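You operate a simulated robot arm through the tools that you are given. There is no shell and no other tool.

You are at the controls of a simulated robot arm. One attempt, no reset.

JOB
Put things in order on the grey mat. At the end: the yellow grease brush stands where the white sleeve stood; the red weight is on the grey box; the grey foam block from the grey mat stands where the red weight stood; the white sleeve from the grey mat stands where the grey foam block stood; whatever was shut is shut again. Leave all else as you found it, and nothing knocked over. Set down upright: red weight.

It is judged by the outcome, as a careful person would: the job done as asked, and still so three seconds after it is handed in. It fails if anything else is knocked over, pushed out of place, dropped, spilled or broken.

ROBOT AND FRAMES
A 7-joint arm with a two-finger parallel gripper, fixed in place. Base frame: the origin is on the floor under the middle of its stand, x ahead of it, y to its left, z up; the work surface is at about z = 780. Lengths are in mm, angles in degrees, forces in N, time in s.
With the tool pointing down near the work surface it reaches from about 300 to 700 mm from the base axis. Its first joint turns from -66.0 to 66.0 degrees. Payload 1.57 kg.
Tool frame: the origin (TCP) lies between the finger pads and is the grasp point; the fingertips stand 30 mm ahead of it; z points along the fingers, y is the line along which they close. The gripper opens to 110 mm. The fingers are 24 mm wide and 12 mm thick; the gripper's body (48 by 112 mm) begins 78 mm behind the TCP.
Orientation is that of the tool frame in the base frame, as a unit quaternion [w, x, y, z]. With the fingers straight down and closing along the base's y, the tool's x points along the base's -x, its y along +y and its z along -z.

CONTROLS
- The arm moves only by the tool move_arm. Its argument "rows" is a list of rows, each an object of numbers (a shift or turn left out is 0, a gripper value left out holds the last): "dx", "dy", "dz": the shift along the base's x, y, z in units of 25 mm (1.0 is 25 mm); "rx", "ry", "rz": the turn, a rotation vector about the base's x, y, z in units of 8 degrees (1.0 is 8 degrees); "fingers": the closure in counts, from 0 (fully open) to 255 (shut). In form: [{"dx": .., "dy": .., "dz": .., "rx": .., "ry": .., "rz": .., "fingers": ..}, ...]. A call has 1 to 20 rows; each row shifts and turns the commanded pose from where the row before left it. A call with a number of a shift or a turn outside -1 to 1 is refused whole. Each row takes 0.2 s and may step no farther than 50 mm and 8.6 degrees from the row before; otherwise, or with a gripper value out of range, the whole call is refused. A pose out of reach is approached as far as the arm can. The call stops where the force on the tool passes 40 N (or 10 N more than at its start, if that is more) or the arm is blocked; 0.2 s more then pass. Each finger travels about 108 mm/s and halts on what it meets, pressing with about 36 N; the grip force reading is that of the motor and also rises with nothing between the fingers. The clock runs only during rows and for 0.2 s after the last one: add rows that do not move to give the fingers time. It gives the time, the measured TCP pose, the force on the tool (base axes), the opening and the grip force at its end, in the units of the frame above (readings bear some noise), with the torque about the TCP (base axes, N m) and any sound that the robot's microphone picked up, and new pictures: "views" is both (left out), scene, wrist or none.
- Cameras (640 x 400 px; columns grow to the right, rows downward): "scene" is fixed at [142.6, -398.1, 1378.2]; the picture's right is [0.80, -0.60, 0.00], its down [-0.46, -0.61, -0.64] and it looks along [0.38, 0.52, -0.76] (base axes); focal length 273 px, centre (320, 200). "wrist" rides on the gripper at [70, 16, -141] in the tool frame; the picture's right is [-0.23, 0.97, 0.00], its down [-0.86, -0.20, -0.48] and it looks along [-0.47, -0.11, 0.88] (tool axes); focal length 222 px, centre (320, 200). There is no depth. A picture from a camera that has moved, and an enlarged one, comes with that camera's place and axes in the base frame and with its lens. The place of the scene camera against the robot may be out by one fixed shift of up to 18 mm in any direction.
- zoom(camera, box): a new picture of the part [left, top, right, bottom] of that camera's present view, enlarged. The clock stands still meanwhile.
- sign_off(): hands the job in; it is judged then, once.

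Places have to be worked out from the pictures, the camera data and where the tool is seen. Open the gripper and draw the arm clear of the work before you hand the job in, unless the task says otherwise.

The tools are called after ">>>" as name(argument=value, ...) on one line, values as JSON. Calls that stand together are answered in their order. move_arm: Moves the arm, as the interface text tells. Its arguments: {"type":"object","properties":{"rows":{"type":"array","items":{"type":"object","properties":{"dx":{"type":"number"},"dy":{"type":"number"},"dz":{"type":"number"},"rx":{"type":"number"},"ry":{"type":"number"},"rz":{"type":"number"},"fingers":{"type":"number"}}}},"views":{"type":"string","enum":["both","scene","wrist","none"]}},"required":["rows"]} The other tools are called the same way: zoom (camera, box) takes an enlarged picture of a part of a camera's view; sign_off () hands the job in.

At the start:

```text
time: 0.0
position: [307.9, 172.4, 1082.5]
tcp_rot: [0.0, 0.0, 1.0, 0.0]
wrist_force: [0.0, 0.4, 0.5]
ft_torque: [-0.02, -0.02, 0.02]
grip_width: 110.0
gripper_force: 0.2
```

scene: 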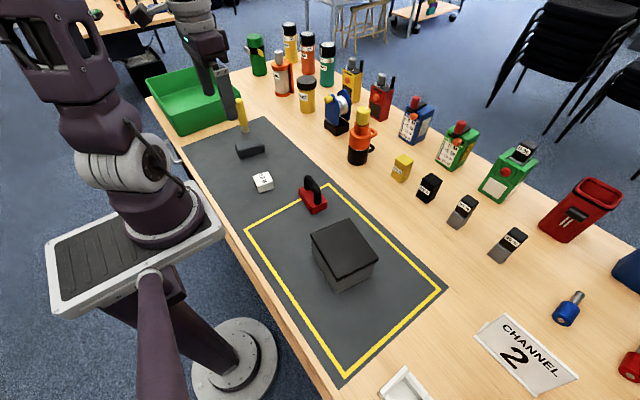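
wrist: 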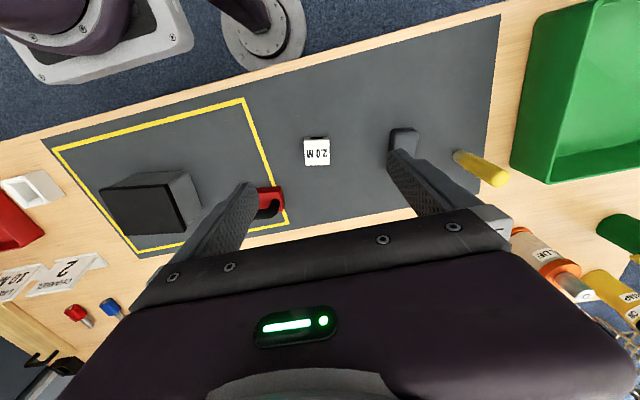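

I start by looking closely at the mat in both cameras to identify each object and judge its place.

>>> zoom(camera="scene", box=[180, 80, 340, 180])

>>> zoom(camera="scene", box=[230, 150, 390, 250])

>>> zoom(camera="scene", box=[260, 170, 420, 310])

>>> zoom(camera="wrist", box=[280, 90, 520, 240])

>>> zoom(camera="wrist", box=[60, 110, 300, 260])

>>> zoom(camera="scene", box=[320, 60, 480, 200])

```text
4.00 times, centred on (260, 130) of scene
camera zoom: at [142.6, -398.1, 1378.2], right [0.8, -0.6, 0.0], down [-0.46, -0.61, -0.64], along [0.38, 0.52, -0.76], focal length 1092 px, centre (560, 480)
```

zoom: 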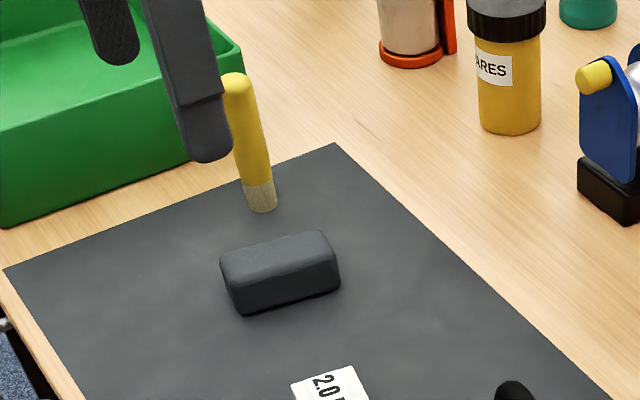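

```text
4.00 times, centred on (310, 200) of scene
camera zoom: at [142.6, -398.1, 1378.2], right [0.8, -0.6, 0.0], down [-0.46, -0.61, -0.64], along [0.38, 0.52, -0.76], focal length 1092 px, centre (360, 200)
```

zoom: 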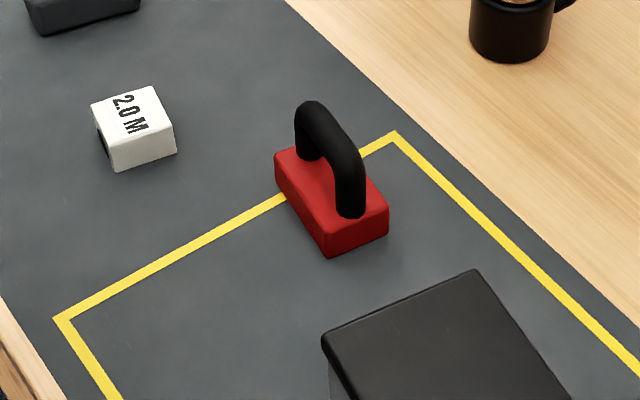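

```text
2.86 times, centred on (340, 240) of scene
camera zoom: at [142.6, -398.1, 1378.2], right [0.8, -0.6, 0.0], down [-0.46, -0.61, -0.64], along [0.38, 0.52, -0.76], focal length 780 px, centre (263, 86)
```

zoom: 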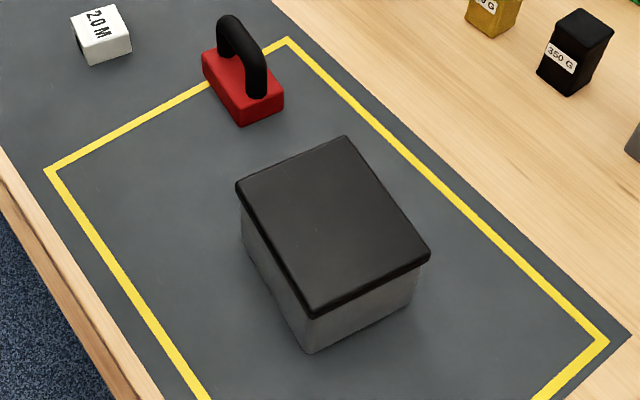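

```text
2.67 times, centred on (400, 165) of wrist
camera zoom: at [237.5, 188.0, 1224.1], right [0.23, 0.97, 0.0], down [0.86, -0.2, 0.48], along [0.47, -0.11, -0.88], focal length 592 px, centre (107, 293)
```

zoom: 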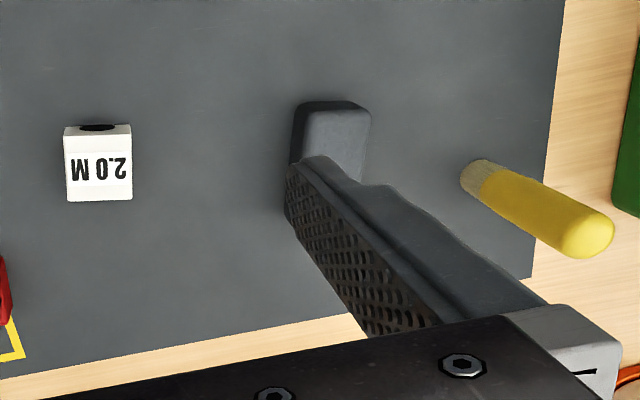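

```text
2.67 times, centred on (180, 185) of wrist
camera zoom: at [237.5, 188.0, 1224.1], right [0.23, 0.97, 0.0], down [0.86, -0.2, 0.48], along [0.47, -0.11, -0.88], focal length 592 px, centre (693, 240)
```

zoom: 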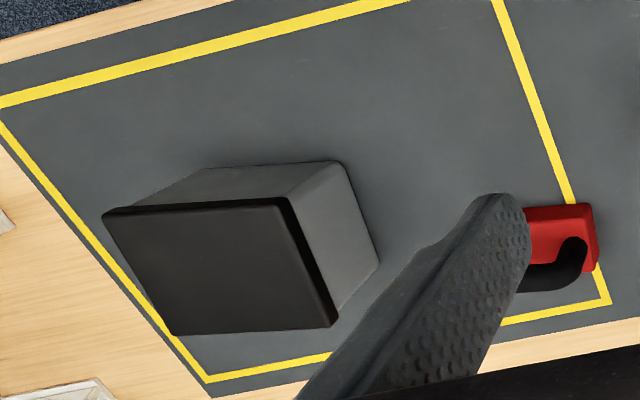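

```text
2.86 times, centred on (400, 130) of scene
camera zoom: at [142.6, -398.1, 1378.2], right [0.8, -0.6, 0.0], down [-0.46, -0.61, -0.64], along [0.38, 0.52, -0.76], focal length 780 px, centre (91, 400)
```

zoom: 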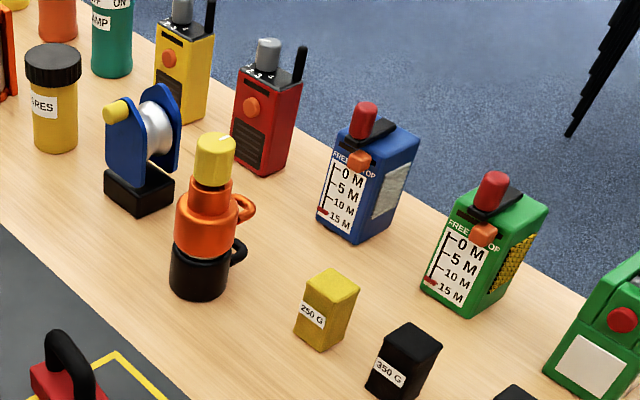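

The mat edge looks parallel to x. The red weight is at about (450, 20), the foam at (400, 310), the sleeve at (357, 150) and the brush at (435, 432). I'll move over the weight, staying high, to get a better wrist view of it and the box.

>>> move_arm(rows=[{"dx": 0.24, "dy": -0.87, "dz": -0.6}, {"dx": 0.24, "dy": -0.87, "dz": -0.6}, {"dx": 0.24, "dy": -0.87, "dz": -0.6}, {"dx": 0.24, "dy": -0.87, "dz": -0.6}, {"dx": 0.24, "dy": -0.87, "dz": -0.6}, {"dx": 0.24, "dy": -0.87, "dz": -0.6}, {"dx": 0.24, "dy": -0.87, "dz": -0.6}, {}], views="both")

```text
time: 1.8
position: [348.1, 19.9, 977.3]
tcp_rot: [0.001, 0.001, 1.0, 0.001]
wrist_force: [0.8, -0.1, 0.7]
ft_torque: [0.02, 0.0, -0.02]
grip_width: 110.0
gripper_force: 0.0
camera wrist: at [279.1, 35.4, 1119.7], right [0.23, 0.97, 0.0], down [0.86, -0.2, 0.48], along [0.47, -0.11, -0.88], focal length 222 px, centre (320, 200)
```

scene: 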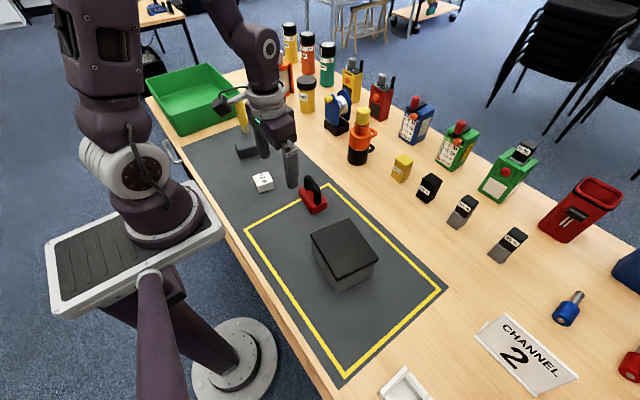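
wrist: 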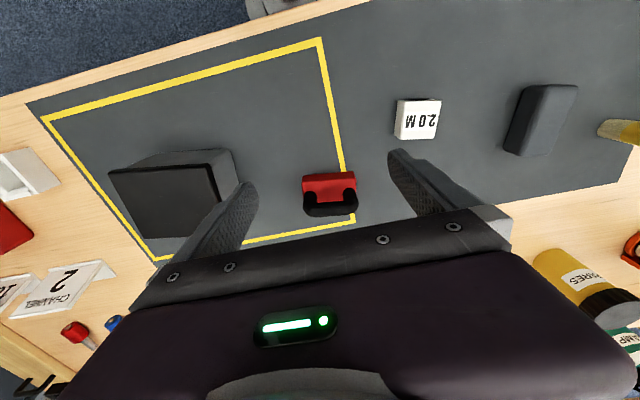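

The weight now sits near the image centre between the fingers. I'll zoom in on each object to measure it.

>>> zoom(camera="wrist", box=[280, 150, 380, 230])

>>> zoom(camera="wrist", box=[380, 70, 480, 150])

>>> zoom(camera="wrist", box=[490, 70, 640, 190])

>>> zoom(camera="wrist", box=[90, 130, 270, 270])

```text
5.00 times, centred on (330, 190) of wrist
camera zoom: at [279.1, 35.4, 1119.7], right [0.23, 0.97, 0.0], down [0.86, -0.2, 0.48], along [0.47, -0.11, -0.88], focal length 1111 px, centre (270, 250)
```

zoom: 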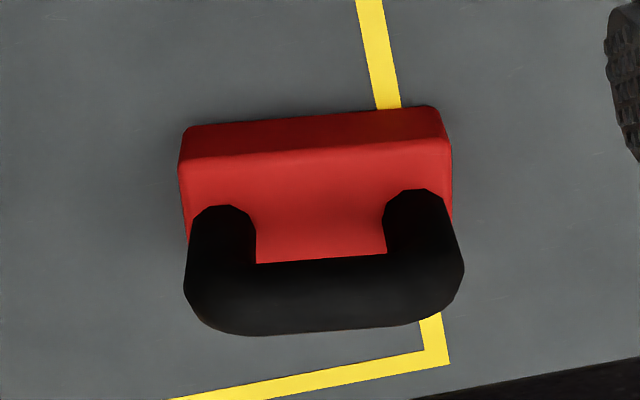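

```text
5.00 times, centred on (430, 110) of wrist
camera zoom: at [279.1, 35.4, 1119.7], right [0.23, 0.97, 0.0], down [0.86, -0.2, 0.48], along [0.47, -0.11, -0.88], focal length 1111 px, centre (-230, 650)
```

zoom: 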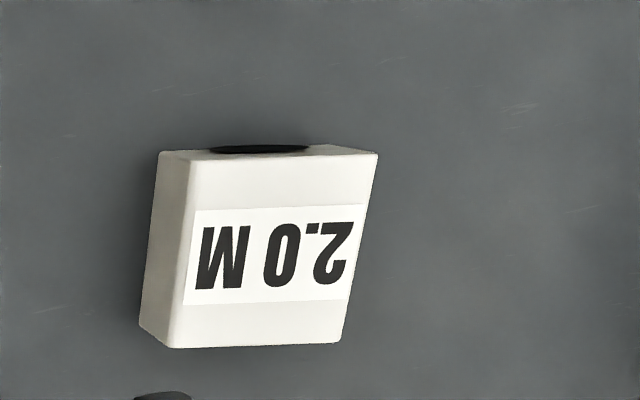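

```text
3.33 times, centred on (565, 130) of wrist
camera zoom: at [279.1, 35.4, 1119.7], right [0.23, 0.97, 0.0], down [0.86, -0.2, 0.48], along [0.47, -0.11, -0.88], focal length 740 px, centre (-497, 433)
```

zoom: 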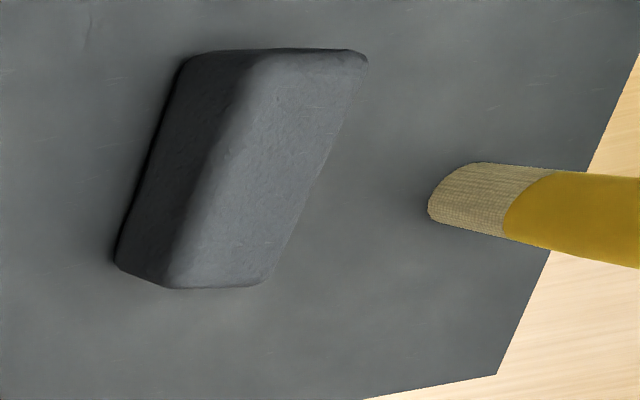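

```text
2.86 times, centred on (180, 200) of wrist
camera zoom: at [279.1, 35.4, 1119.7], right [0.23, 0.97, 0.0], down [0.86, -0.2, 0.48], along [0.47, -0.11, -0.88], focal length 635 px, centre (720, 200)
```

zoom: 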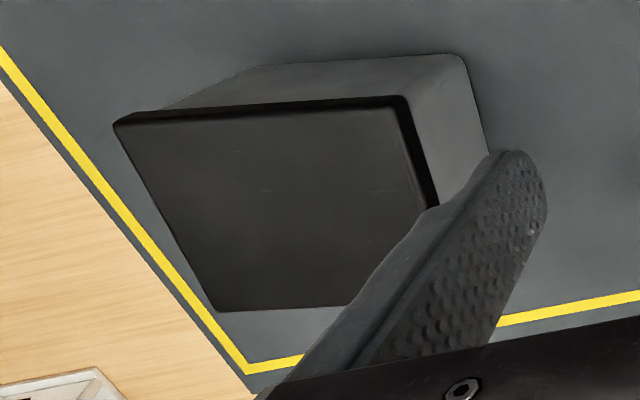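

Measured by triangulation:
- **Weight:** centre about (437, 14), yaw about -8°. Base about 44×80 mm, about 27 mm tall, with the handle top at about z 866.
- **Box lid:** centre about (385, -202), top at z about 847.
- **Sleeve:** centre about (359, 154), 47 mm square, about 26 mm tall.

Next I go above the weight, aligned with its yaw and still clear of the handle.

>>> move_arm(rows=[{"dx": 0.89, "dy": -0.06, "dz": -0.2, "rz": -0.27}, {"dx": 0.89, "dy": -0.06, "dz": -0.4, "rz": -0.27}, {"dx": 0.89, "dy": -0.06, "dz": -0.4, "rz": -0.27}, {"dx": 0.89, "dy": -0.06, "dz": -0.4, "rz": -0.27}, {}], views="both")

```text
time: 3.0
position: [437.9, 14.8, 942.6]
tcp_rot: [0.0, 0.076, 0.997, 0.0]
wrist_force: [0.2, 0.7, 0.4]
ft_torque: [-0.02, -0.01, -0.01]
grip_width: 109.7
gripper_force: 0.0
camera wrist: at [371.5, 40.7, 1084.9], right [0.37, 0.93, 0.0], down [0.82, -0.33, 0.48], along [0.44, -0.18, -0.88], focal length 222 px, centre (320, 200)
```

scene: 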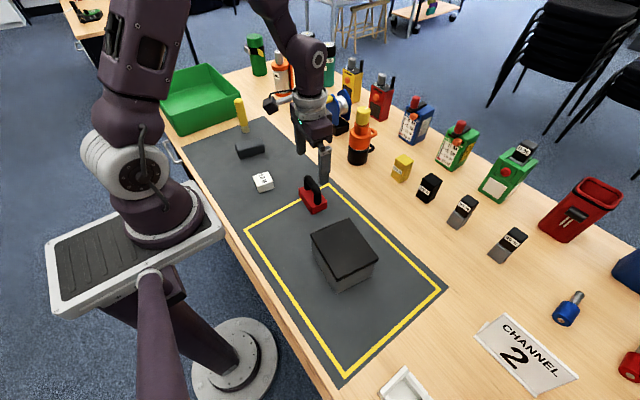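
wrist: 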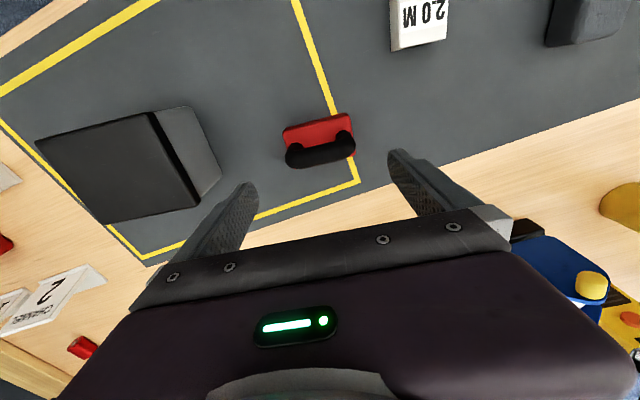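

The yaw reads -8.7° and the TCP is above the weight. I zoom in to check the weight's position before going down.

>>> zoom(camera="wrist", box=[270, 95, 380, 183])

>>> zoom(camera="scene", box=[280, 130, 360, 230])

>>> zoom(camera="wrist", box=[20, 90, 260, 250])

```text
4.55 times, centred on (325, 139) of wrist
camera zoom: at [371.5, 40.7, 1084.9], right [0.37, 0.93, 0.0], down [0.82, -0.33, 0.48], along [0.44, -0.18, -0.88], focal length 1010 px, centre (297, 477)
```

zoom: 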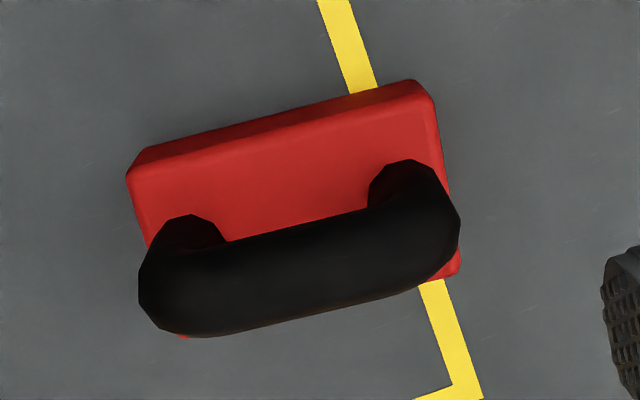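

```text
4.00 times, centred on (320, 180) of scene
camera zoom: at [142.7, -398.1, 1378.2], right [0.8, -0.6, 0.0], down [-0.46, -0.61, -0.64], along [0.38, 0.52, -0.76], focal length 1092 px, centre (320, 280)
```

zoom: 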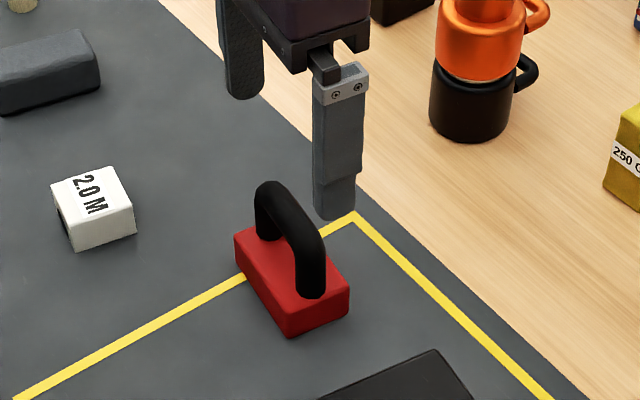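

```text
2.50 times, centred on (140, 170) of wrist
camera zoom: at [371.5, 40.7, 1084.9], right [0.37, 0.93, 0.0], down [0.82, -0.33, 0.48], along [0.44, -0.18, -0.88], focal length 555 px, centre (770, 275)
```

zoom: 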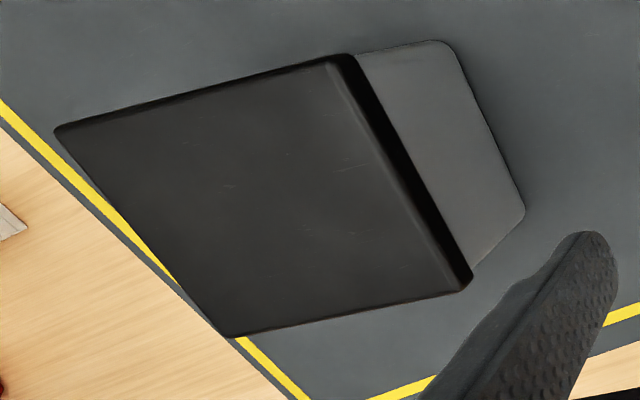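

The weight's top face measures about 82×46 mm, centred at (436, 14) with yaw -8.2°. I make a small correction and descend with the fingers open past both ends of the block, tips stopping about 6 mm above the mat.

>>> move_arm(rows=[{"dx": -0.06, "dy": -0.02, "dz": -0.84, "rz": 0.05}, {"dz": -0.84}, {"dz": -0.84}, {"dz": -0.84}, {"dz": -0.84}, {"dz": -0.84}, {}], views="both")

```text
time: 4.6
position: [438.5, 13.1, 816.6]
tcp_rot: [0.0, 0.071, 0.997, 0.0]
wrist_force: [-0.5, -0.2, -0.5]
ft_torque: [0.0, -0.01, -0.01]
grip_width: 109.9
gripper_force: 0.0
camera wrist: at [370.4, 38.2, 958.1], right [0.36, 0.93, 0.0], down [0.82, -0.32, 0.48], along [0.45, -0.17, -0.88], focal length 222 px, centre (320, 200)
```

scene: 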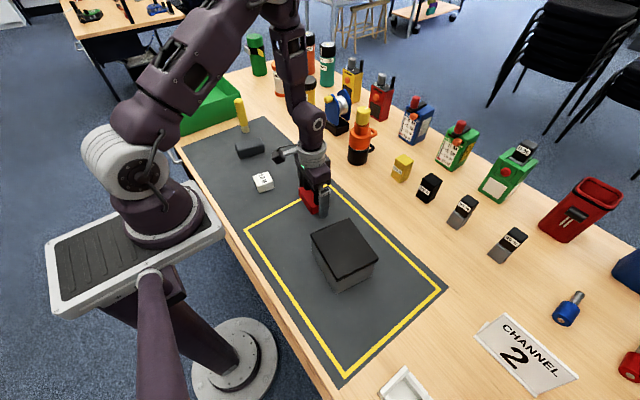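
wrist: 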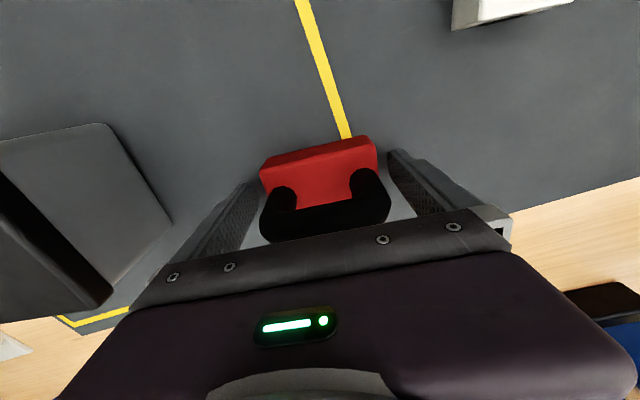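

The block sits centred between the open fingers with the handle clear of the palm. I close the grip and give the fingers time.

>>> move_arm(rows=[{"fingers": 255}, {}, {}, {}], views="both")

```text
time: 5.6
position: [437.8, 12.4, 816.0]
tcp_rot: [0.0, 0.072, 0.997, 0.0]
wrist_force: [0.2, 4.1, -0.3]
ft_torque: [0.3, -0.17, 0.13]
grip_width: 84.0
gripper_force: 36.0
camera wrist: at [370.4, 38.2, 958.3], right [0.36, 0.93, 0.0], down [0.82, -0.32, 0.48], along [0.45, -0.17, -0.88], focal length 222 px, centre (320, 200)
```

scene: 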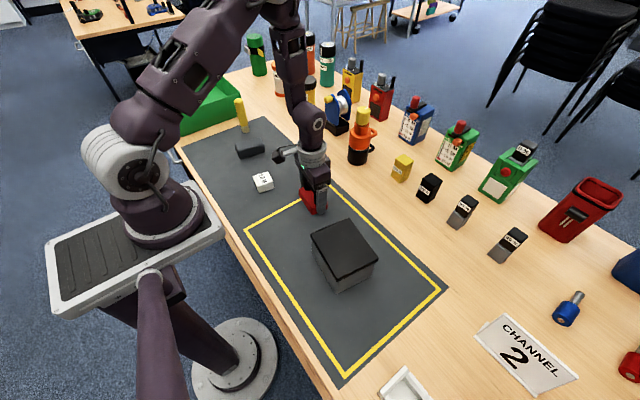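
wrist: 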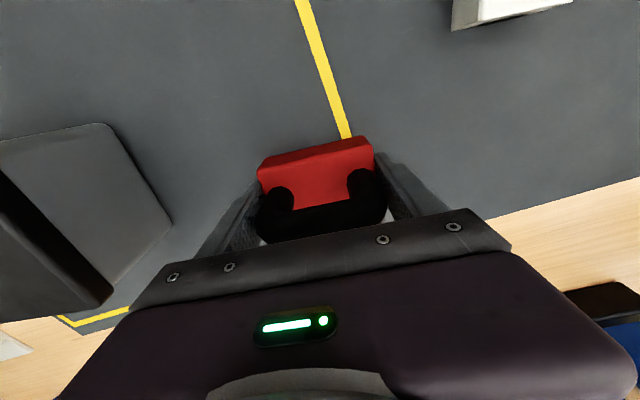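

The grip holds at 84 mm with 36 N. I lift straight up and check the load.

>>> move_arm(rows=[{"dz": 0.3}, {"dz": 0.6}, {"dz": 0.9}, {"dz": 0.9}, {"dz": 0.9}, {"dz": 0.9}, {}], views="both")

```text
time: 7.2
position: [438.9, 12.8, 929.5]
tcp_rot: [0.0, 0.071, 0.997, 0.001]
wrist_force: [0.3, -0.4, -8.6]
ft_torque: [0.02, 0.01, 0.03]
grip_width: 84.0
gripper_force: 36.0
camera wrist: at [370.2, 37.7, 1070.6], right [0.36, 0.93, 0.0], down [0.82, -0.32, 0.48], along [0.45, -0.17, -0.88], focal length 222 px, centre (320, 200)
```

scene: 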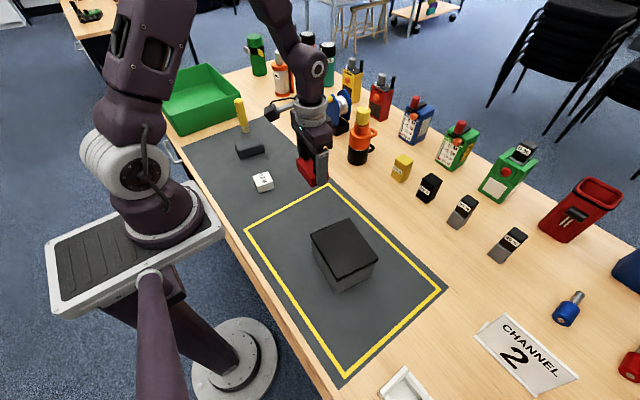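
wrist: 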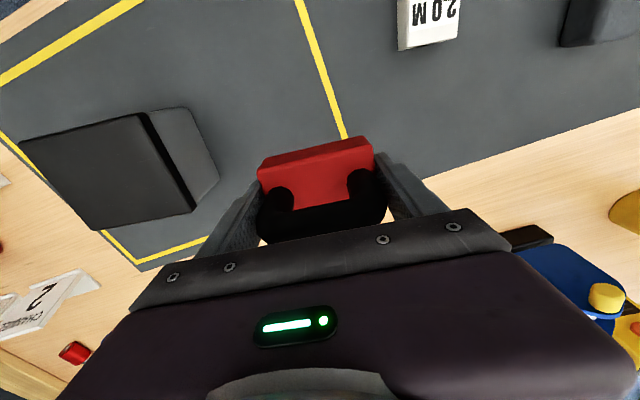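

The weight hangs level at about 8.6 N. I carry it across at this height to above the lid centre, about (385, -202).

>>> move_arm(rows=[{"dx": -0.2, "dy": -0.5}, {"dx": -0.22, "dy": -0.86}, {"dx": -0.22, "dy": -0.9}, {"dx": -0.22, "dy": -0.9}, {"dx": -0.22, "dy": -0.9}, {"dx": -0.22, "dy": -0.9}, {"dx": -0.22, "dy": -0.9}, {"dx": -0.22, "dy": -0.9}, {"dx": -0.2, "dy": -0.9}, {"dx": -0.1, "dy": -0.6}, {"dx": -0.05, "dy": -0.34}, {}], views="both")

```text
time: 9.8
position: [385.1, -200.8, 929.8]
tcp_rot: [0.001, 0.071, 0.997, 0.0]
wrist_force: [0.5, -0.1, -8.9]
ft_torque: [-0.02, -0.01, -0.02]
grip_width: 83.8
gripper_force: 35.7
camera wrist: at [317.1, -175.6, 1070.7], right [0.36, 0.93, 0.0], down [0.82, -0.32, 0.48], along [0.45, -0.17, -0.88], focal length 222 px, centre (320, 200)
```

scene: 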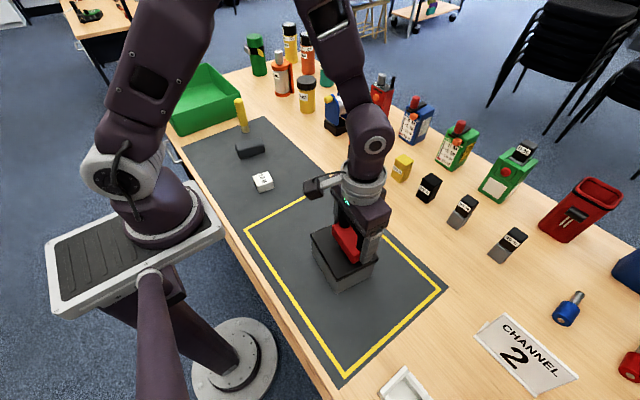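
wrist: 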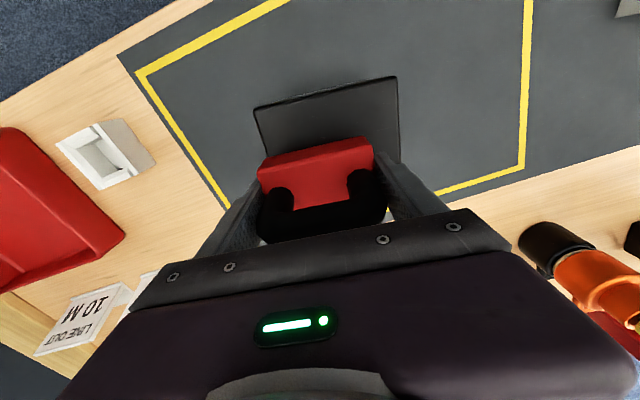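

I zoom in on both cameras to check the weight's alignment over the lid, since this closer view suggests the lid centre may be nearer y = -187.

>>> zoom(camera="wrist", box=[220, 60, 440, 260])

>>> zoom(camera="scene", box=[290, 170, 410, 300])

```text
2.00 times, centred on (330, 160) of wrist
camera zoom: at [317.1, -175.6, 1070.7], right [0.36, 0.93, 0.0], down [0.82, -0.32, 0.48], along [0.45, -0.17, -0.88], focal length 444 px, centre (300, 280)
```

zoom: 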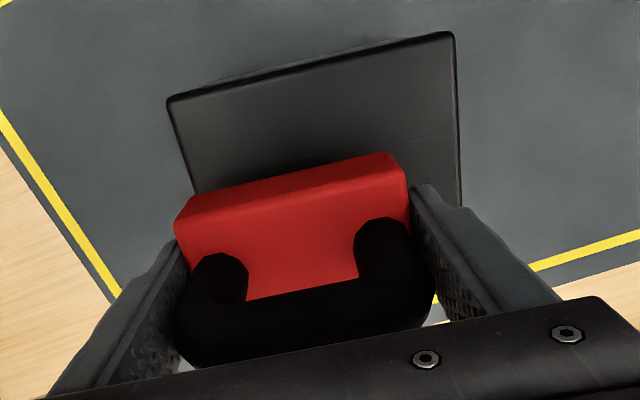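

```text
3.08 times, centred on (350, 235) of scene
camera zoom: at [142.8, -398.1, 1378.1], right [0.8, -0.6, 0.0], down [-0.46, -0.61, -0.64], along [0.38, 0.52, -0.76], focal length 840 px, centre (228, 92)
```

zoom: 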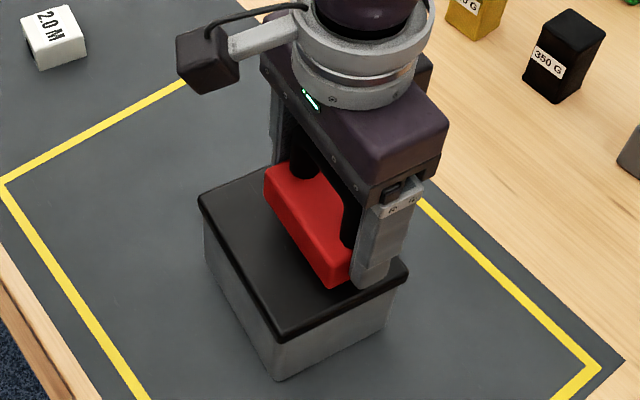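

Re-triangulating with the wider baseline puts the lid top at z ≈ 866 and its centre at ≈ (377, -185), so I shift there. I then lower part of the way and leave a gap for checking.

>>> move_arm(rows=[{"dx": -0.13, "dy": 0.3}, {"dx": -0.13, "dy": 0.29}, {"dz": -0.2}, {"dz": -0.2}, {"dz": -0.16}, {}], views="both")

>>> zoom(camera="scene", box=[290, 170, 410, 300])

>>> zoom(camera="wrist", box=[220, 60, 440, 260])

```text
time: 11.2
position: [379.4, -186.3, 915.4]
tcp_rot: [0.0, 0.072, 0.997, 0.0]
wrist_force: [0.4, -0.8, -9.5]
ft_torque: [0.01, 0.0, 0.0]
grip_width: 83.8
gripper_force: 36.2
camera wrist: at [312.0, -161.8, 1056.1], right [0.36, 0.93, 0.0], down [0.82, -0.32, 0.48], along [0.45, -0.17, -0.88], focal length 222 px, centre (320, 200)
```

scene: 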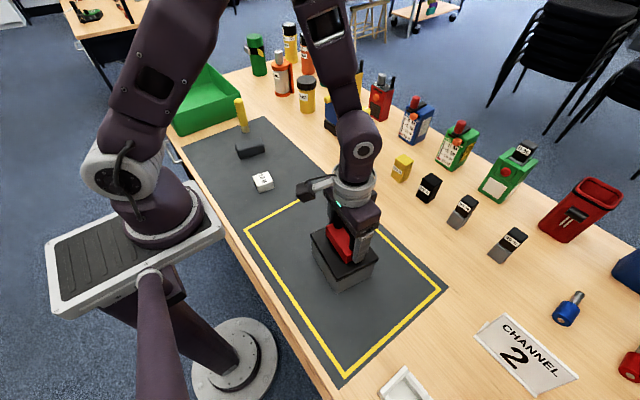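
wrist: 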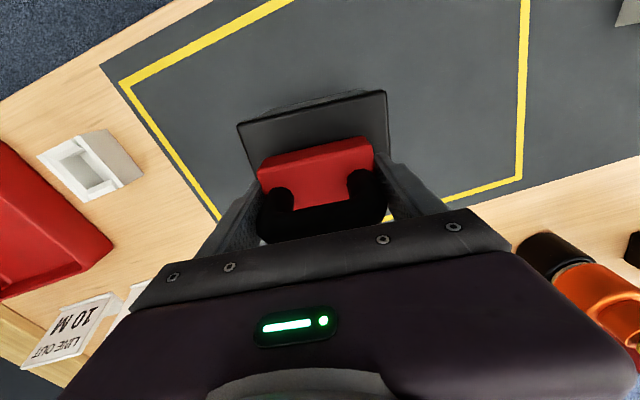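

```text
3.08 times, centred on (350, 235) of scene
camera zoom: at [142.8, -398.1, 1378.1], right [0.8, -0.6, 0.0], down [-0.46, -0.61, -0.64], along [0.38, 0.52, -0.76], focal length 840 px, centre (228, 92)
```

zoom: 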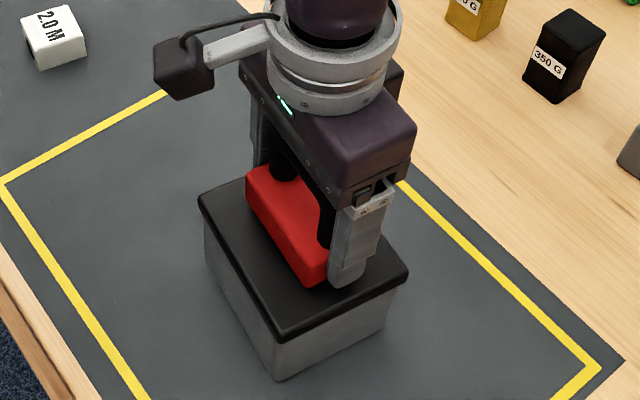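

```text
2.00 times, centred on (330, 160) of wrist
camera zoom: at [312.0, -161.8, 1056.1], right [0.36, 0.93, 0.0], down [0.82, -0.32, 0.48], along [0.45, -0.17, -0.88], focal length 444 px, centre (300, 280)
```

zoom: 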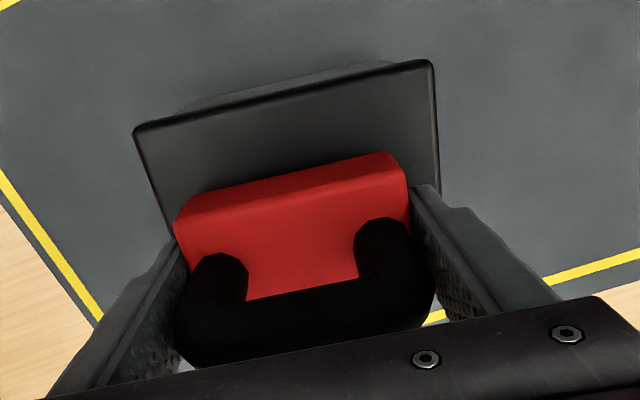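

The weight is well centred over the lid with roughly 12 mm of gap left. I lower in fine steps and watch the force.

>>> move_arm(rows=[{"dz": -0.16}, {"dz": -0.12}, {"dz": -0.06}, {"dz": -0.04}, {}], views="none")

```text
time: 12.2
position: [379.4, -187.3, 906.1]
tcp_rot: [0.001, 0.071, 0.997, -0.001]
wrist_force: [-2.4, 0.5, 12.9]
ft_torque: [0.15, 0.27, 0.1]
grip_width: 83.6
gripper_force: 35.9
stopped in row 4: the force on the tool passed its limit at 44 N (the readings are from after the stop); the commanded pose is now the measured one
```

Contact came at TCP z ≈ 906, so the lid top is about 870, and the tool now presses at about 13 N. I ease up by a fraction of a millimetre and look.

>>> move_arm(rows=[{"dz": 0.02}, {}], views="both")

>>> zoom(camera="scene", box=[290, 170, 410, 300])

>>> zoom(camera="wrist", box=[220, 60, 440, 260])

```text
time: 12.8
position: [378.2, -186.7, 905.7]
tcp_rot: [0.001, 0.072, 0.997, 0.0]
wrist_force: [-2.9, 2.3, -1.9]
ft_torque: [-0.16, 0.01, -0.03]
grip_width: 84.0
gripper_force: 36.5
camera wrist: at [311.7, -161.8, 1048.1], right [0.36, 0.93, 0.0], down [0.82, -0.32, 0.48], along [0.45, -0.18, -0.88], focal length 222 px, centre (320, 200)
```

scene: 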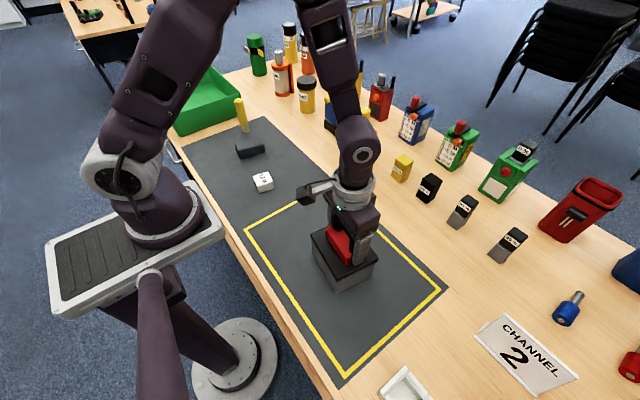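
wrist: 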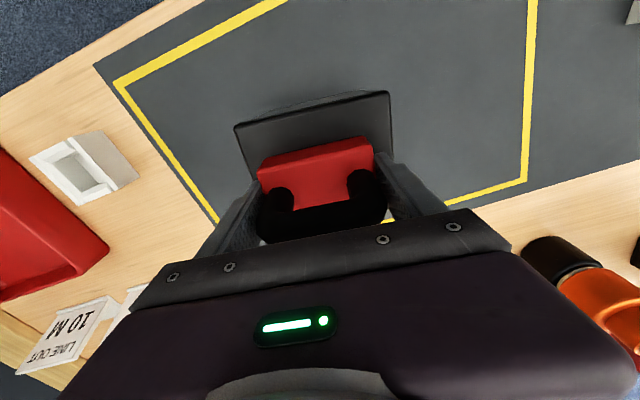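

```text
3.08 times, centred on (350, 235) of scene
camera zoom: at [142.6, -398.0, 1378.2], right [0.8, -0.6, 0.0], down [-0.46, -0.61, -0.64], along [0.38, 0.52, -0.76], focal length 840 px, centre (228, 92)
```

zoom: 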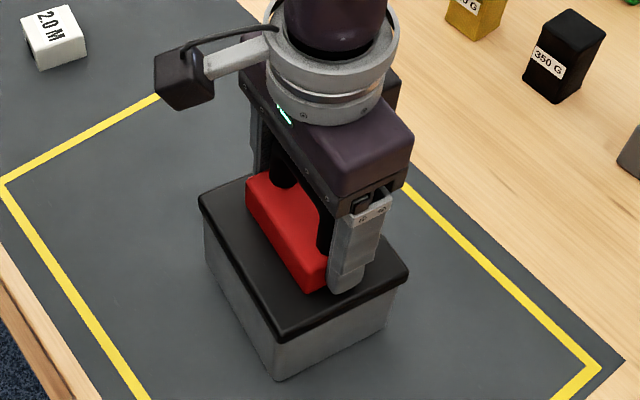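

```text
2.00 times, centred on (330, 160) of wrist
camera zoom: at [311.7, -161.8, 1048.1], right [0.36, 0.93, 0.0], down [0.82, -0.32, 0.48], along [0.45, -0.18, -0.88], focal length 444 px, centre (300, 280)
```

zoom: 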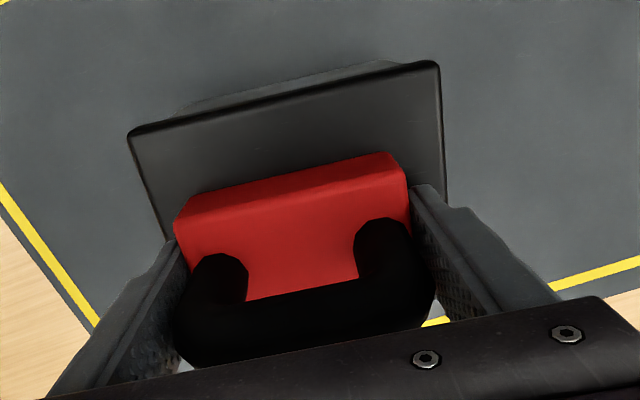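

The weight rests on the lid with the box upright and unmoved. I open the fingers and then lift straight up.

>>> move_arm(rows=[{"fingers": 0}, {}, {}], views="wrist")

```text
time: 13.6
position: [379.6, -188.1, 907.9]
tcp_rot: [0.001, 0.072, 0.997, -0.001]
wrist_force: [0.4, 0.1, 0.2]
ft_torque: [0.0, 0.02, 0.03]
grip_width: 109.9
gripper_force: 0.0
camera wrist: at [311.9, -162.0, 1048.2], right [0.36, 0.93, 0.0], down [0.82, -0.32, 0.48], along [0.45, -0.18, -0.88], focal length 222 px, centre (320, 200)
```

wrist: 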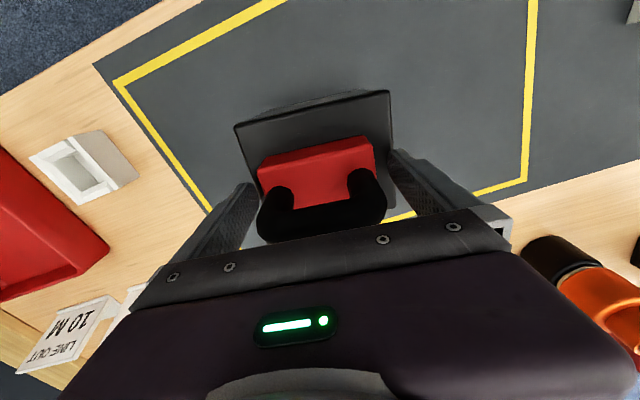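

Released cleanly with the weight standing on the lid. I raise straight up well above the handle.

>>> move_arm(rows=[{"dz": 0.3}, {"dz": 0.7}, {"dz": 0.9}, {"dz": 0.9}, {"dz": 0.9}, {}], views="both")

```text
time: 15.0
position: [380.1, -185.9, 998.3]
tcp_rot: [0.001, 0.072, 0.997, -0.001]
wrist_force: [-0.8, -0.8, -0.3]
ft_torque: [0.01, 0.01, -0.01]
grip_width: 110.0
gripper_force: 0.1
camera wrist: at [311.8, -161.3, 1139.9], right [0.36, 0.93, 0.0], down [0.82, -0.32, 0.48], along [0.45, -0.18, -0.88], focal length 222 px, centre (320, 200)
```

scene: 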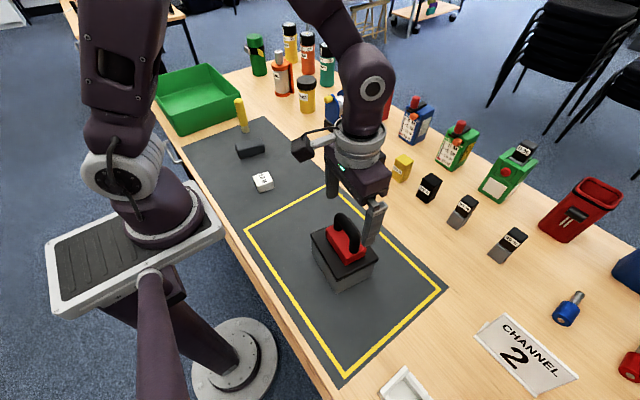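
wrist: 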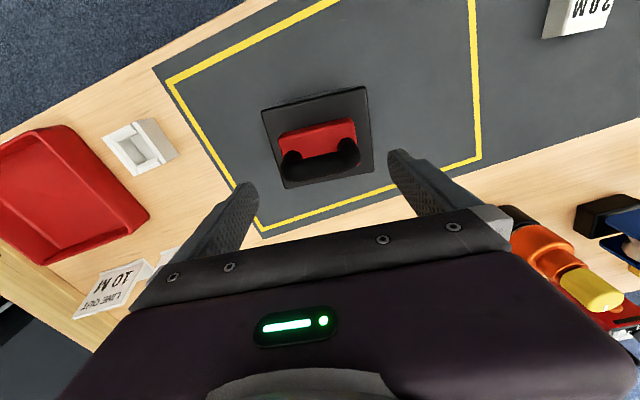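

The weight stands centred on the lid. Now I travel high across to a viewpoint over the foam block and brush.

>>> move_arm(rows=[{"dx": -0.1, "dy": 0.95}, {"dx": -0.1, "dy": 0.95}, {"dx": -0.1, "dy": 0.95}, {"dx": -0.1, "dy": 0.95}, {"dx": -0.1, "dy": 0.95}, {"dx": -0.1, "dy": 0.95}, {"dx": -0.1, "dy": 0.95}, {"dx": -0.1, "dy": 0.95}, {"dx": -0.1, "dy": 0.95}, {"dx": -0.1, "dy": 0.95}, {"dx": -0.1, "dy": 0.95}, {"dx": -0.1, "dy": 0.95}, {"dx": -0.1, "dy": 0.95}, {"dx": -0.1, "dy": 0.95}, {"dx": -0.1, "dy": 0.95}, {"dx": -0.1, "dy": 0.95}, {"dx": -0.1, "dy": 0.95}, {"dx": -0.1, "dy": 0.95}, {"dx": -0.1, "dy": 0.95}, {}], views="both")

```text
time: 19.2
position: [330.5, 263.9, 999.7]
tcp_rot: [0.001, 0.072, 0.997, -0.001]
wrist_force: [-0.9, -0.6, -0.2]
ft_torque: [-0.03, 0.03, 0.0]
grip_width: 110.0
gripper_force: 0.0
camera wrist: at [263.0, 289.9, 1140.2], right [0.36, 0.93, 0.0], down [0.82, -0.32, 0.48], along [0.45, -0.18, -0.88], focal length 222 px, centre (320, 200)
```

scene: 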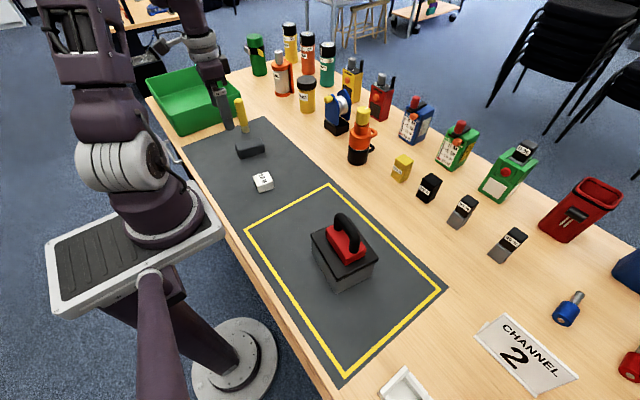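
wrist: 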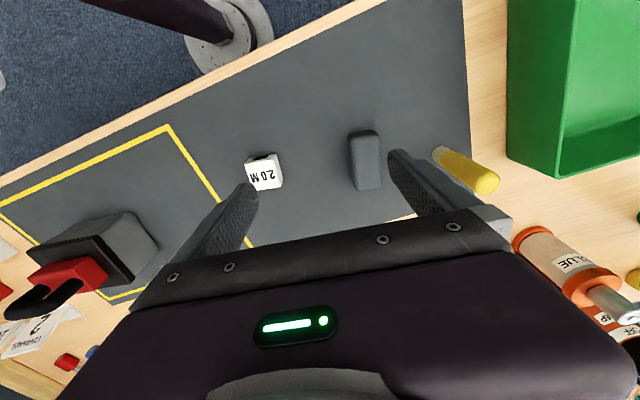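

>>> zoom(camera="wrist", box=[320, 110, 420, 210])

>>> zoom(camera="wrist", box=[220, 130, 310, 210])

>>> zoom(camera="wrist", box=[410, 120, 530, 220])

```text
4.00 times, centred on (370, 160) of wrist
camera zoom: at [263.0, 289.9, 1140.2], right [0.36, 0.93, 0.0], down [0.82, -0.32, 0.48], along [0.45, -0.18, -0.88], focal length 888 px, centre (120, 360)
```

zoom: 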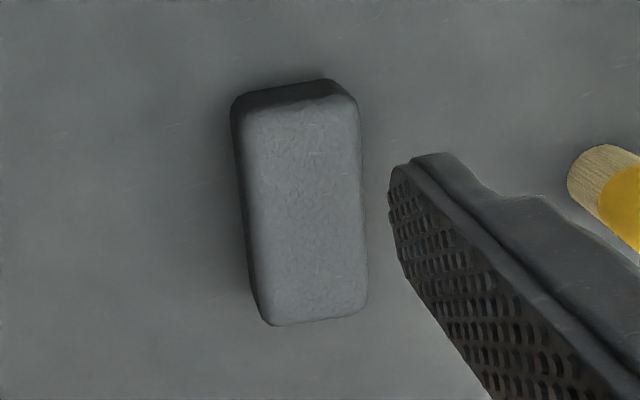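

```text
5.00 times, centred on (265, 170) of wrist
camera zoom: at [263.0, 289.9, 1140.2], right [0.36, 0.93, 0.0], down [0.82, -0.32, 0.48], along [0.45, -0.18, -0.88], focal length 1111 px, centre (595, 350)
```

zoom: 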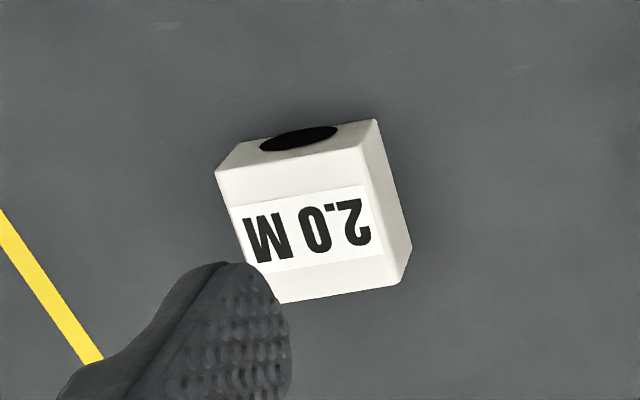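

```text
4.00 times, centred on (470, 170) of wrist
camera zoom: at [263.0, 289.9, 1140.2], right [0.36, 0.93, 0.0], down [0.82, -0.32, 0.48], along [0.45, -0.18, -0.88], focal length 888 px, centre (-280, 320)
```

zoom: 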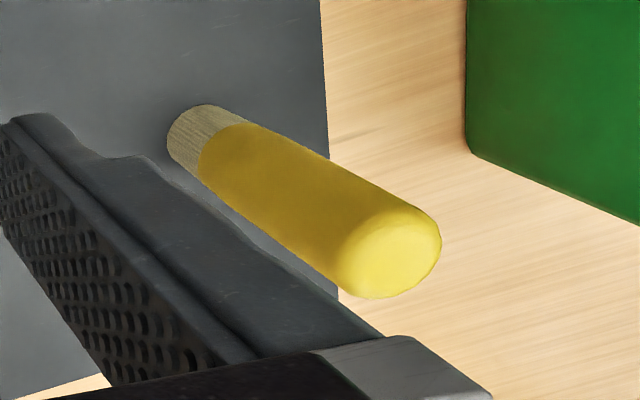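

Refined measurements:
- **Foam:** centre ≈ (399.5, 315), yaw ≈ -11°, about 85×41 mm.
- **Sleeve:** centre ≈ (358, 154.7), yaw ≈ -11.5°.
- **Brush:** base ≈ (436, 430), about 28 mm in diameter, standing vertical with its top at z ≈ 902.

I move above the foam and check the alignment before descending.

>>> move_arm(rows=[{"dx": 0.55, "dy": 0.41, "rz": -0.07}, {"dx": 0.55, "dy": 0.41, "rz": -0.07}, {"dx": 0.55, "dy": 0.41, "rz": -0.07}, {"dx": 0.55, "dy": 0.41, "rz": -0.07}, {"dx": 0.56, "dy": 0.4, "rz": -0.07}, {"dz": -0.8}, {"dz": -0.8}, {"dz": -0.8}, {}], views="both")

>>> zoom(camera="wrist", box=[240, 60, 440, 220])

```text
time: 21.2
position: [402.0, 315.6, 937.3]
tcp_rot: [0.001, 0.096, 0.995, -0.001]
wrist_force: [0.2, -0.5, -0.2]
ft_torque: [-0.02, -0.01, 0.0]
grip_width: 109.8
gripper_force: 0.1
camera wrist: at [335.3, 343.9, 1079.6], right [0.41, 0.91, 0.0], down [0.8, -0.36, 0.48], along [0.44, -0.2, -0.88], focal length 222 px, centre (320, 200)
```

scene: 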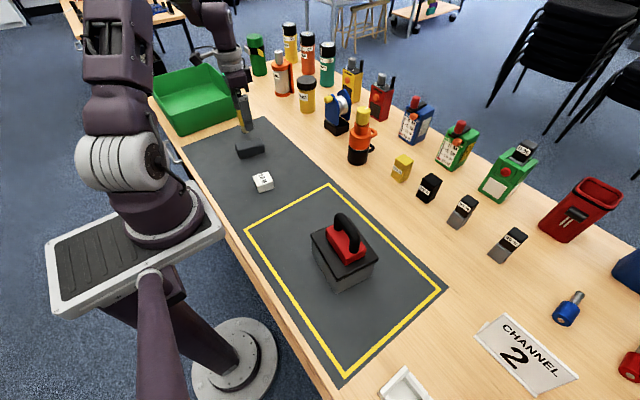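
wrist: 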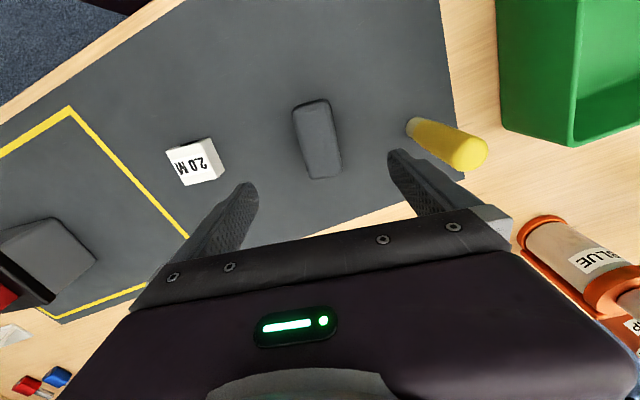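

```text
2.50 times, centred on (340, 140) of wrist
camera zoom: at [335.3, 343.9, 1079.6], right [0.41, 0.91, 0.0], down [0.8, -0.36, 0.48], along [0.44, -0.2, -0.88], focal length 555 px, centre (270, 350)
```

zoom: 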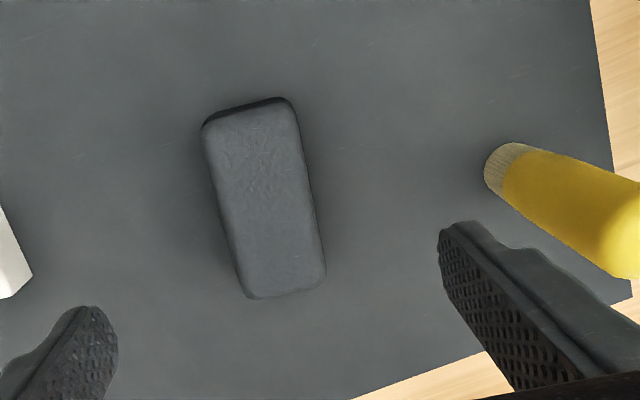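

The foam's centre comes out at (398.6, 314.5) with yaw -11.8°, and the brush is well clear of the left finger. I correct by about 2 mm and descend around the foam, tips ending about 6 mm above the mat.

>>> move_arm(rows=[{"dx": -0.1, "rz": -0.08, "dz": -0.8}, {"dz": -0.82}, {"dz": -0.82}, {"dz": -0.82}, {"dz": -0.82}, {"dz": -0.8}, {}], views="both")

```text
time: 22.8
position: [397.9, 316.9, 818.3]
tcp_rot: [0.001, 0.102, 0.995, 0.0]
wrist_force: [-0.2, -0.7, 0.0]
ft_torque: [-0.01, 0.02, -0.03]
grip_width: 110.2
gripper_force: 0.0
camera wrist: at [332.8, 346.0, 959.4], right [0.42, 0.91, 0.0], down [0.8, -0.37, 0.48], along [0.44, -0.2, -0.88], focal length 222 px, centre (320, 200)
```

scene: 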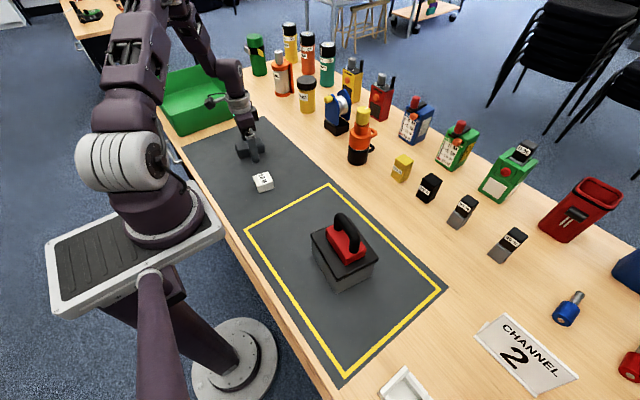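
wrist: 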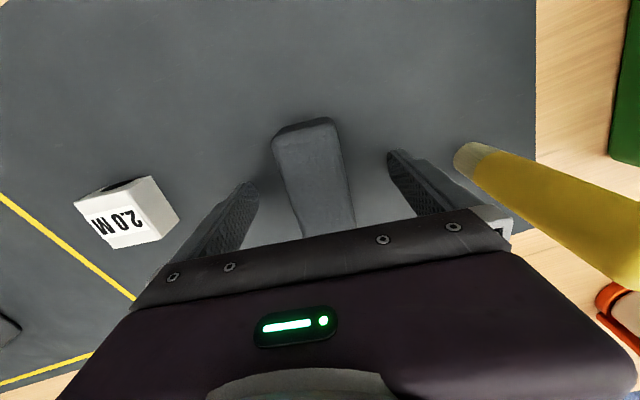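

The foam is between the fingers, about 1.5 mm off centre. I nudge across and close on it.

>>> move_arm(rows=[{"dy": -0.06, "dz": -0.06}, {"fingers": 255}, {}, {}, {}, {}], views="both")

```text
time: 24.2
position: [398.7, 313.6, 817.1]
tcp_rot: [0.001, 0.102, 0.995, 0.0]
wrist_force: [-0.3, -0.1, 0.0]
ft_torque: [-0.02, -0.01, -0.02]
grip_width: 44.2
gripper_force: 36.0
camera wrist: at [332.8, 344.3, 957.8], right [0.42, 0.91, 0.0], down [0.8, -0.37, 0.48], along [0.44, -0.2, -0.88], focal length 222 px, centre (320, 200)
```

scene: 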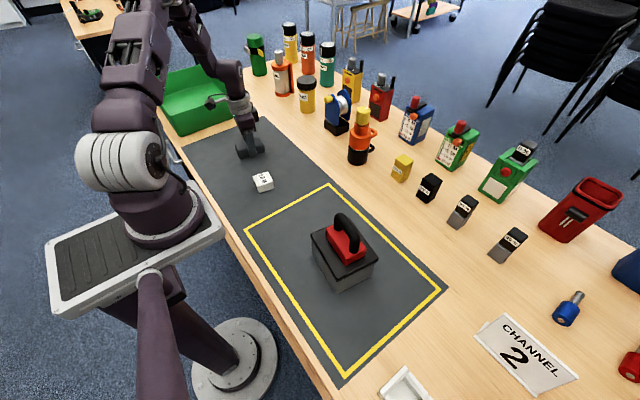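
wrist: 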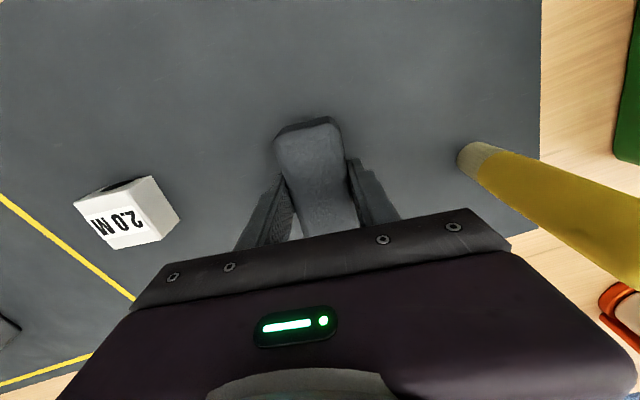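

Gripped at 44 mm. I lift, then carry the foam at a safe height over to the weight's old place at (436, 14).

>>> move_arm(rows=[{"dz": 0.3}, {"dz": 0.6}, {"dz": 0.9}, {"dz": 0.9}, {"dz": 0.6}, {}], views="wrist")

```text
time: 25.6
position: [398.8, 315.2, 898.8]
tcp_rot: [0.0, 0.102, 0.995, -0.001]
wrist_force: [0.4, -0.7, -0.3]
ft_torque: [0.01, -0.01, -0.04]
grip_width: 43.6
gripper_force: 35.9
camera wrist: at [332.7, 344.4, 1040.1], right [0.42, 0.91, 0.0], down [0.8, -0.37, 0.48], along [0.44, -0.2, -0.88], focal length 222 px, centre (320, 200)
```

wrist: 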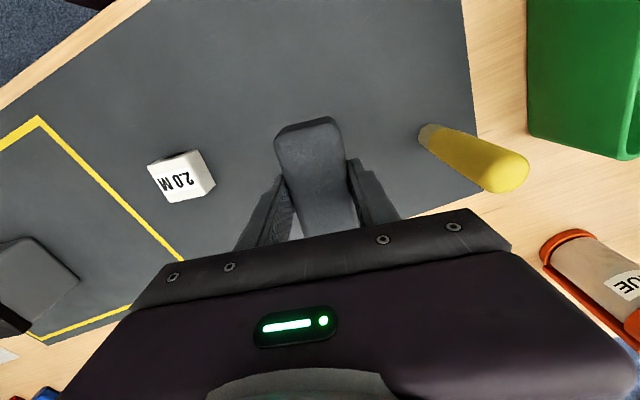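

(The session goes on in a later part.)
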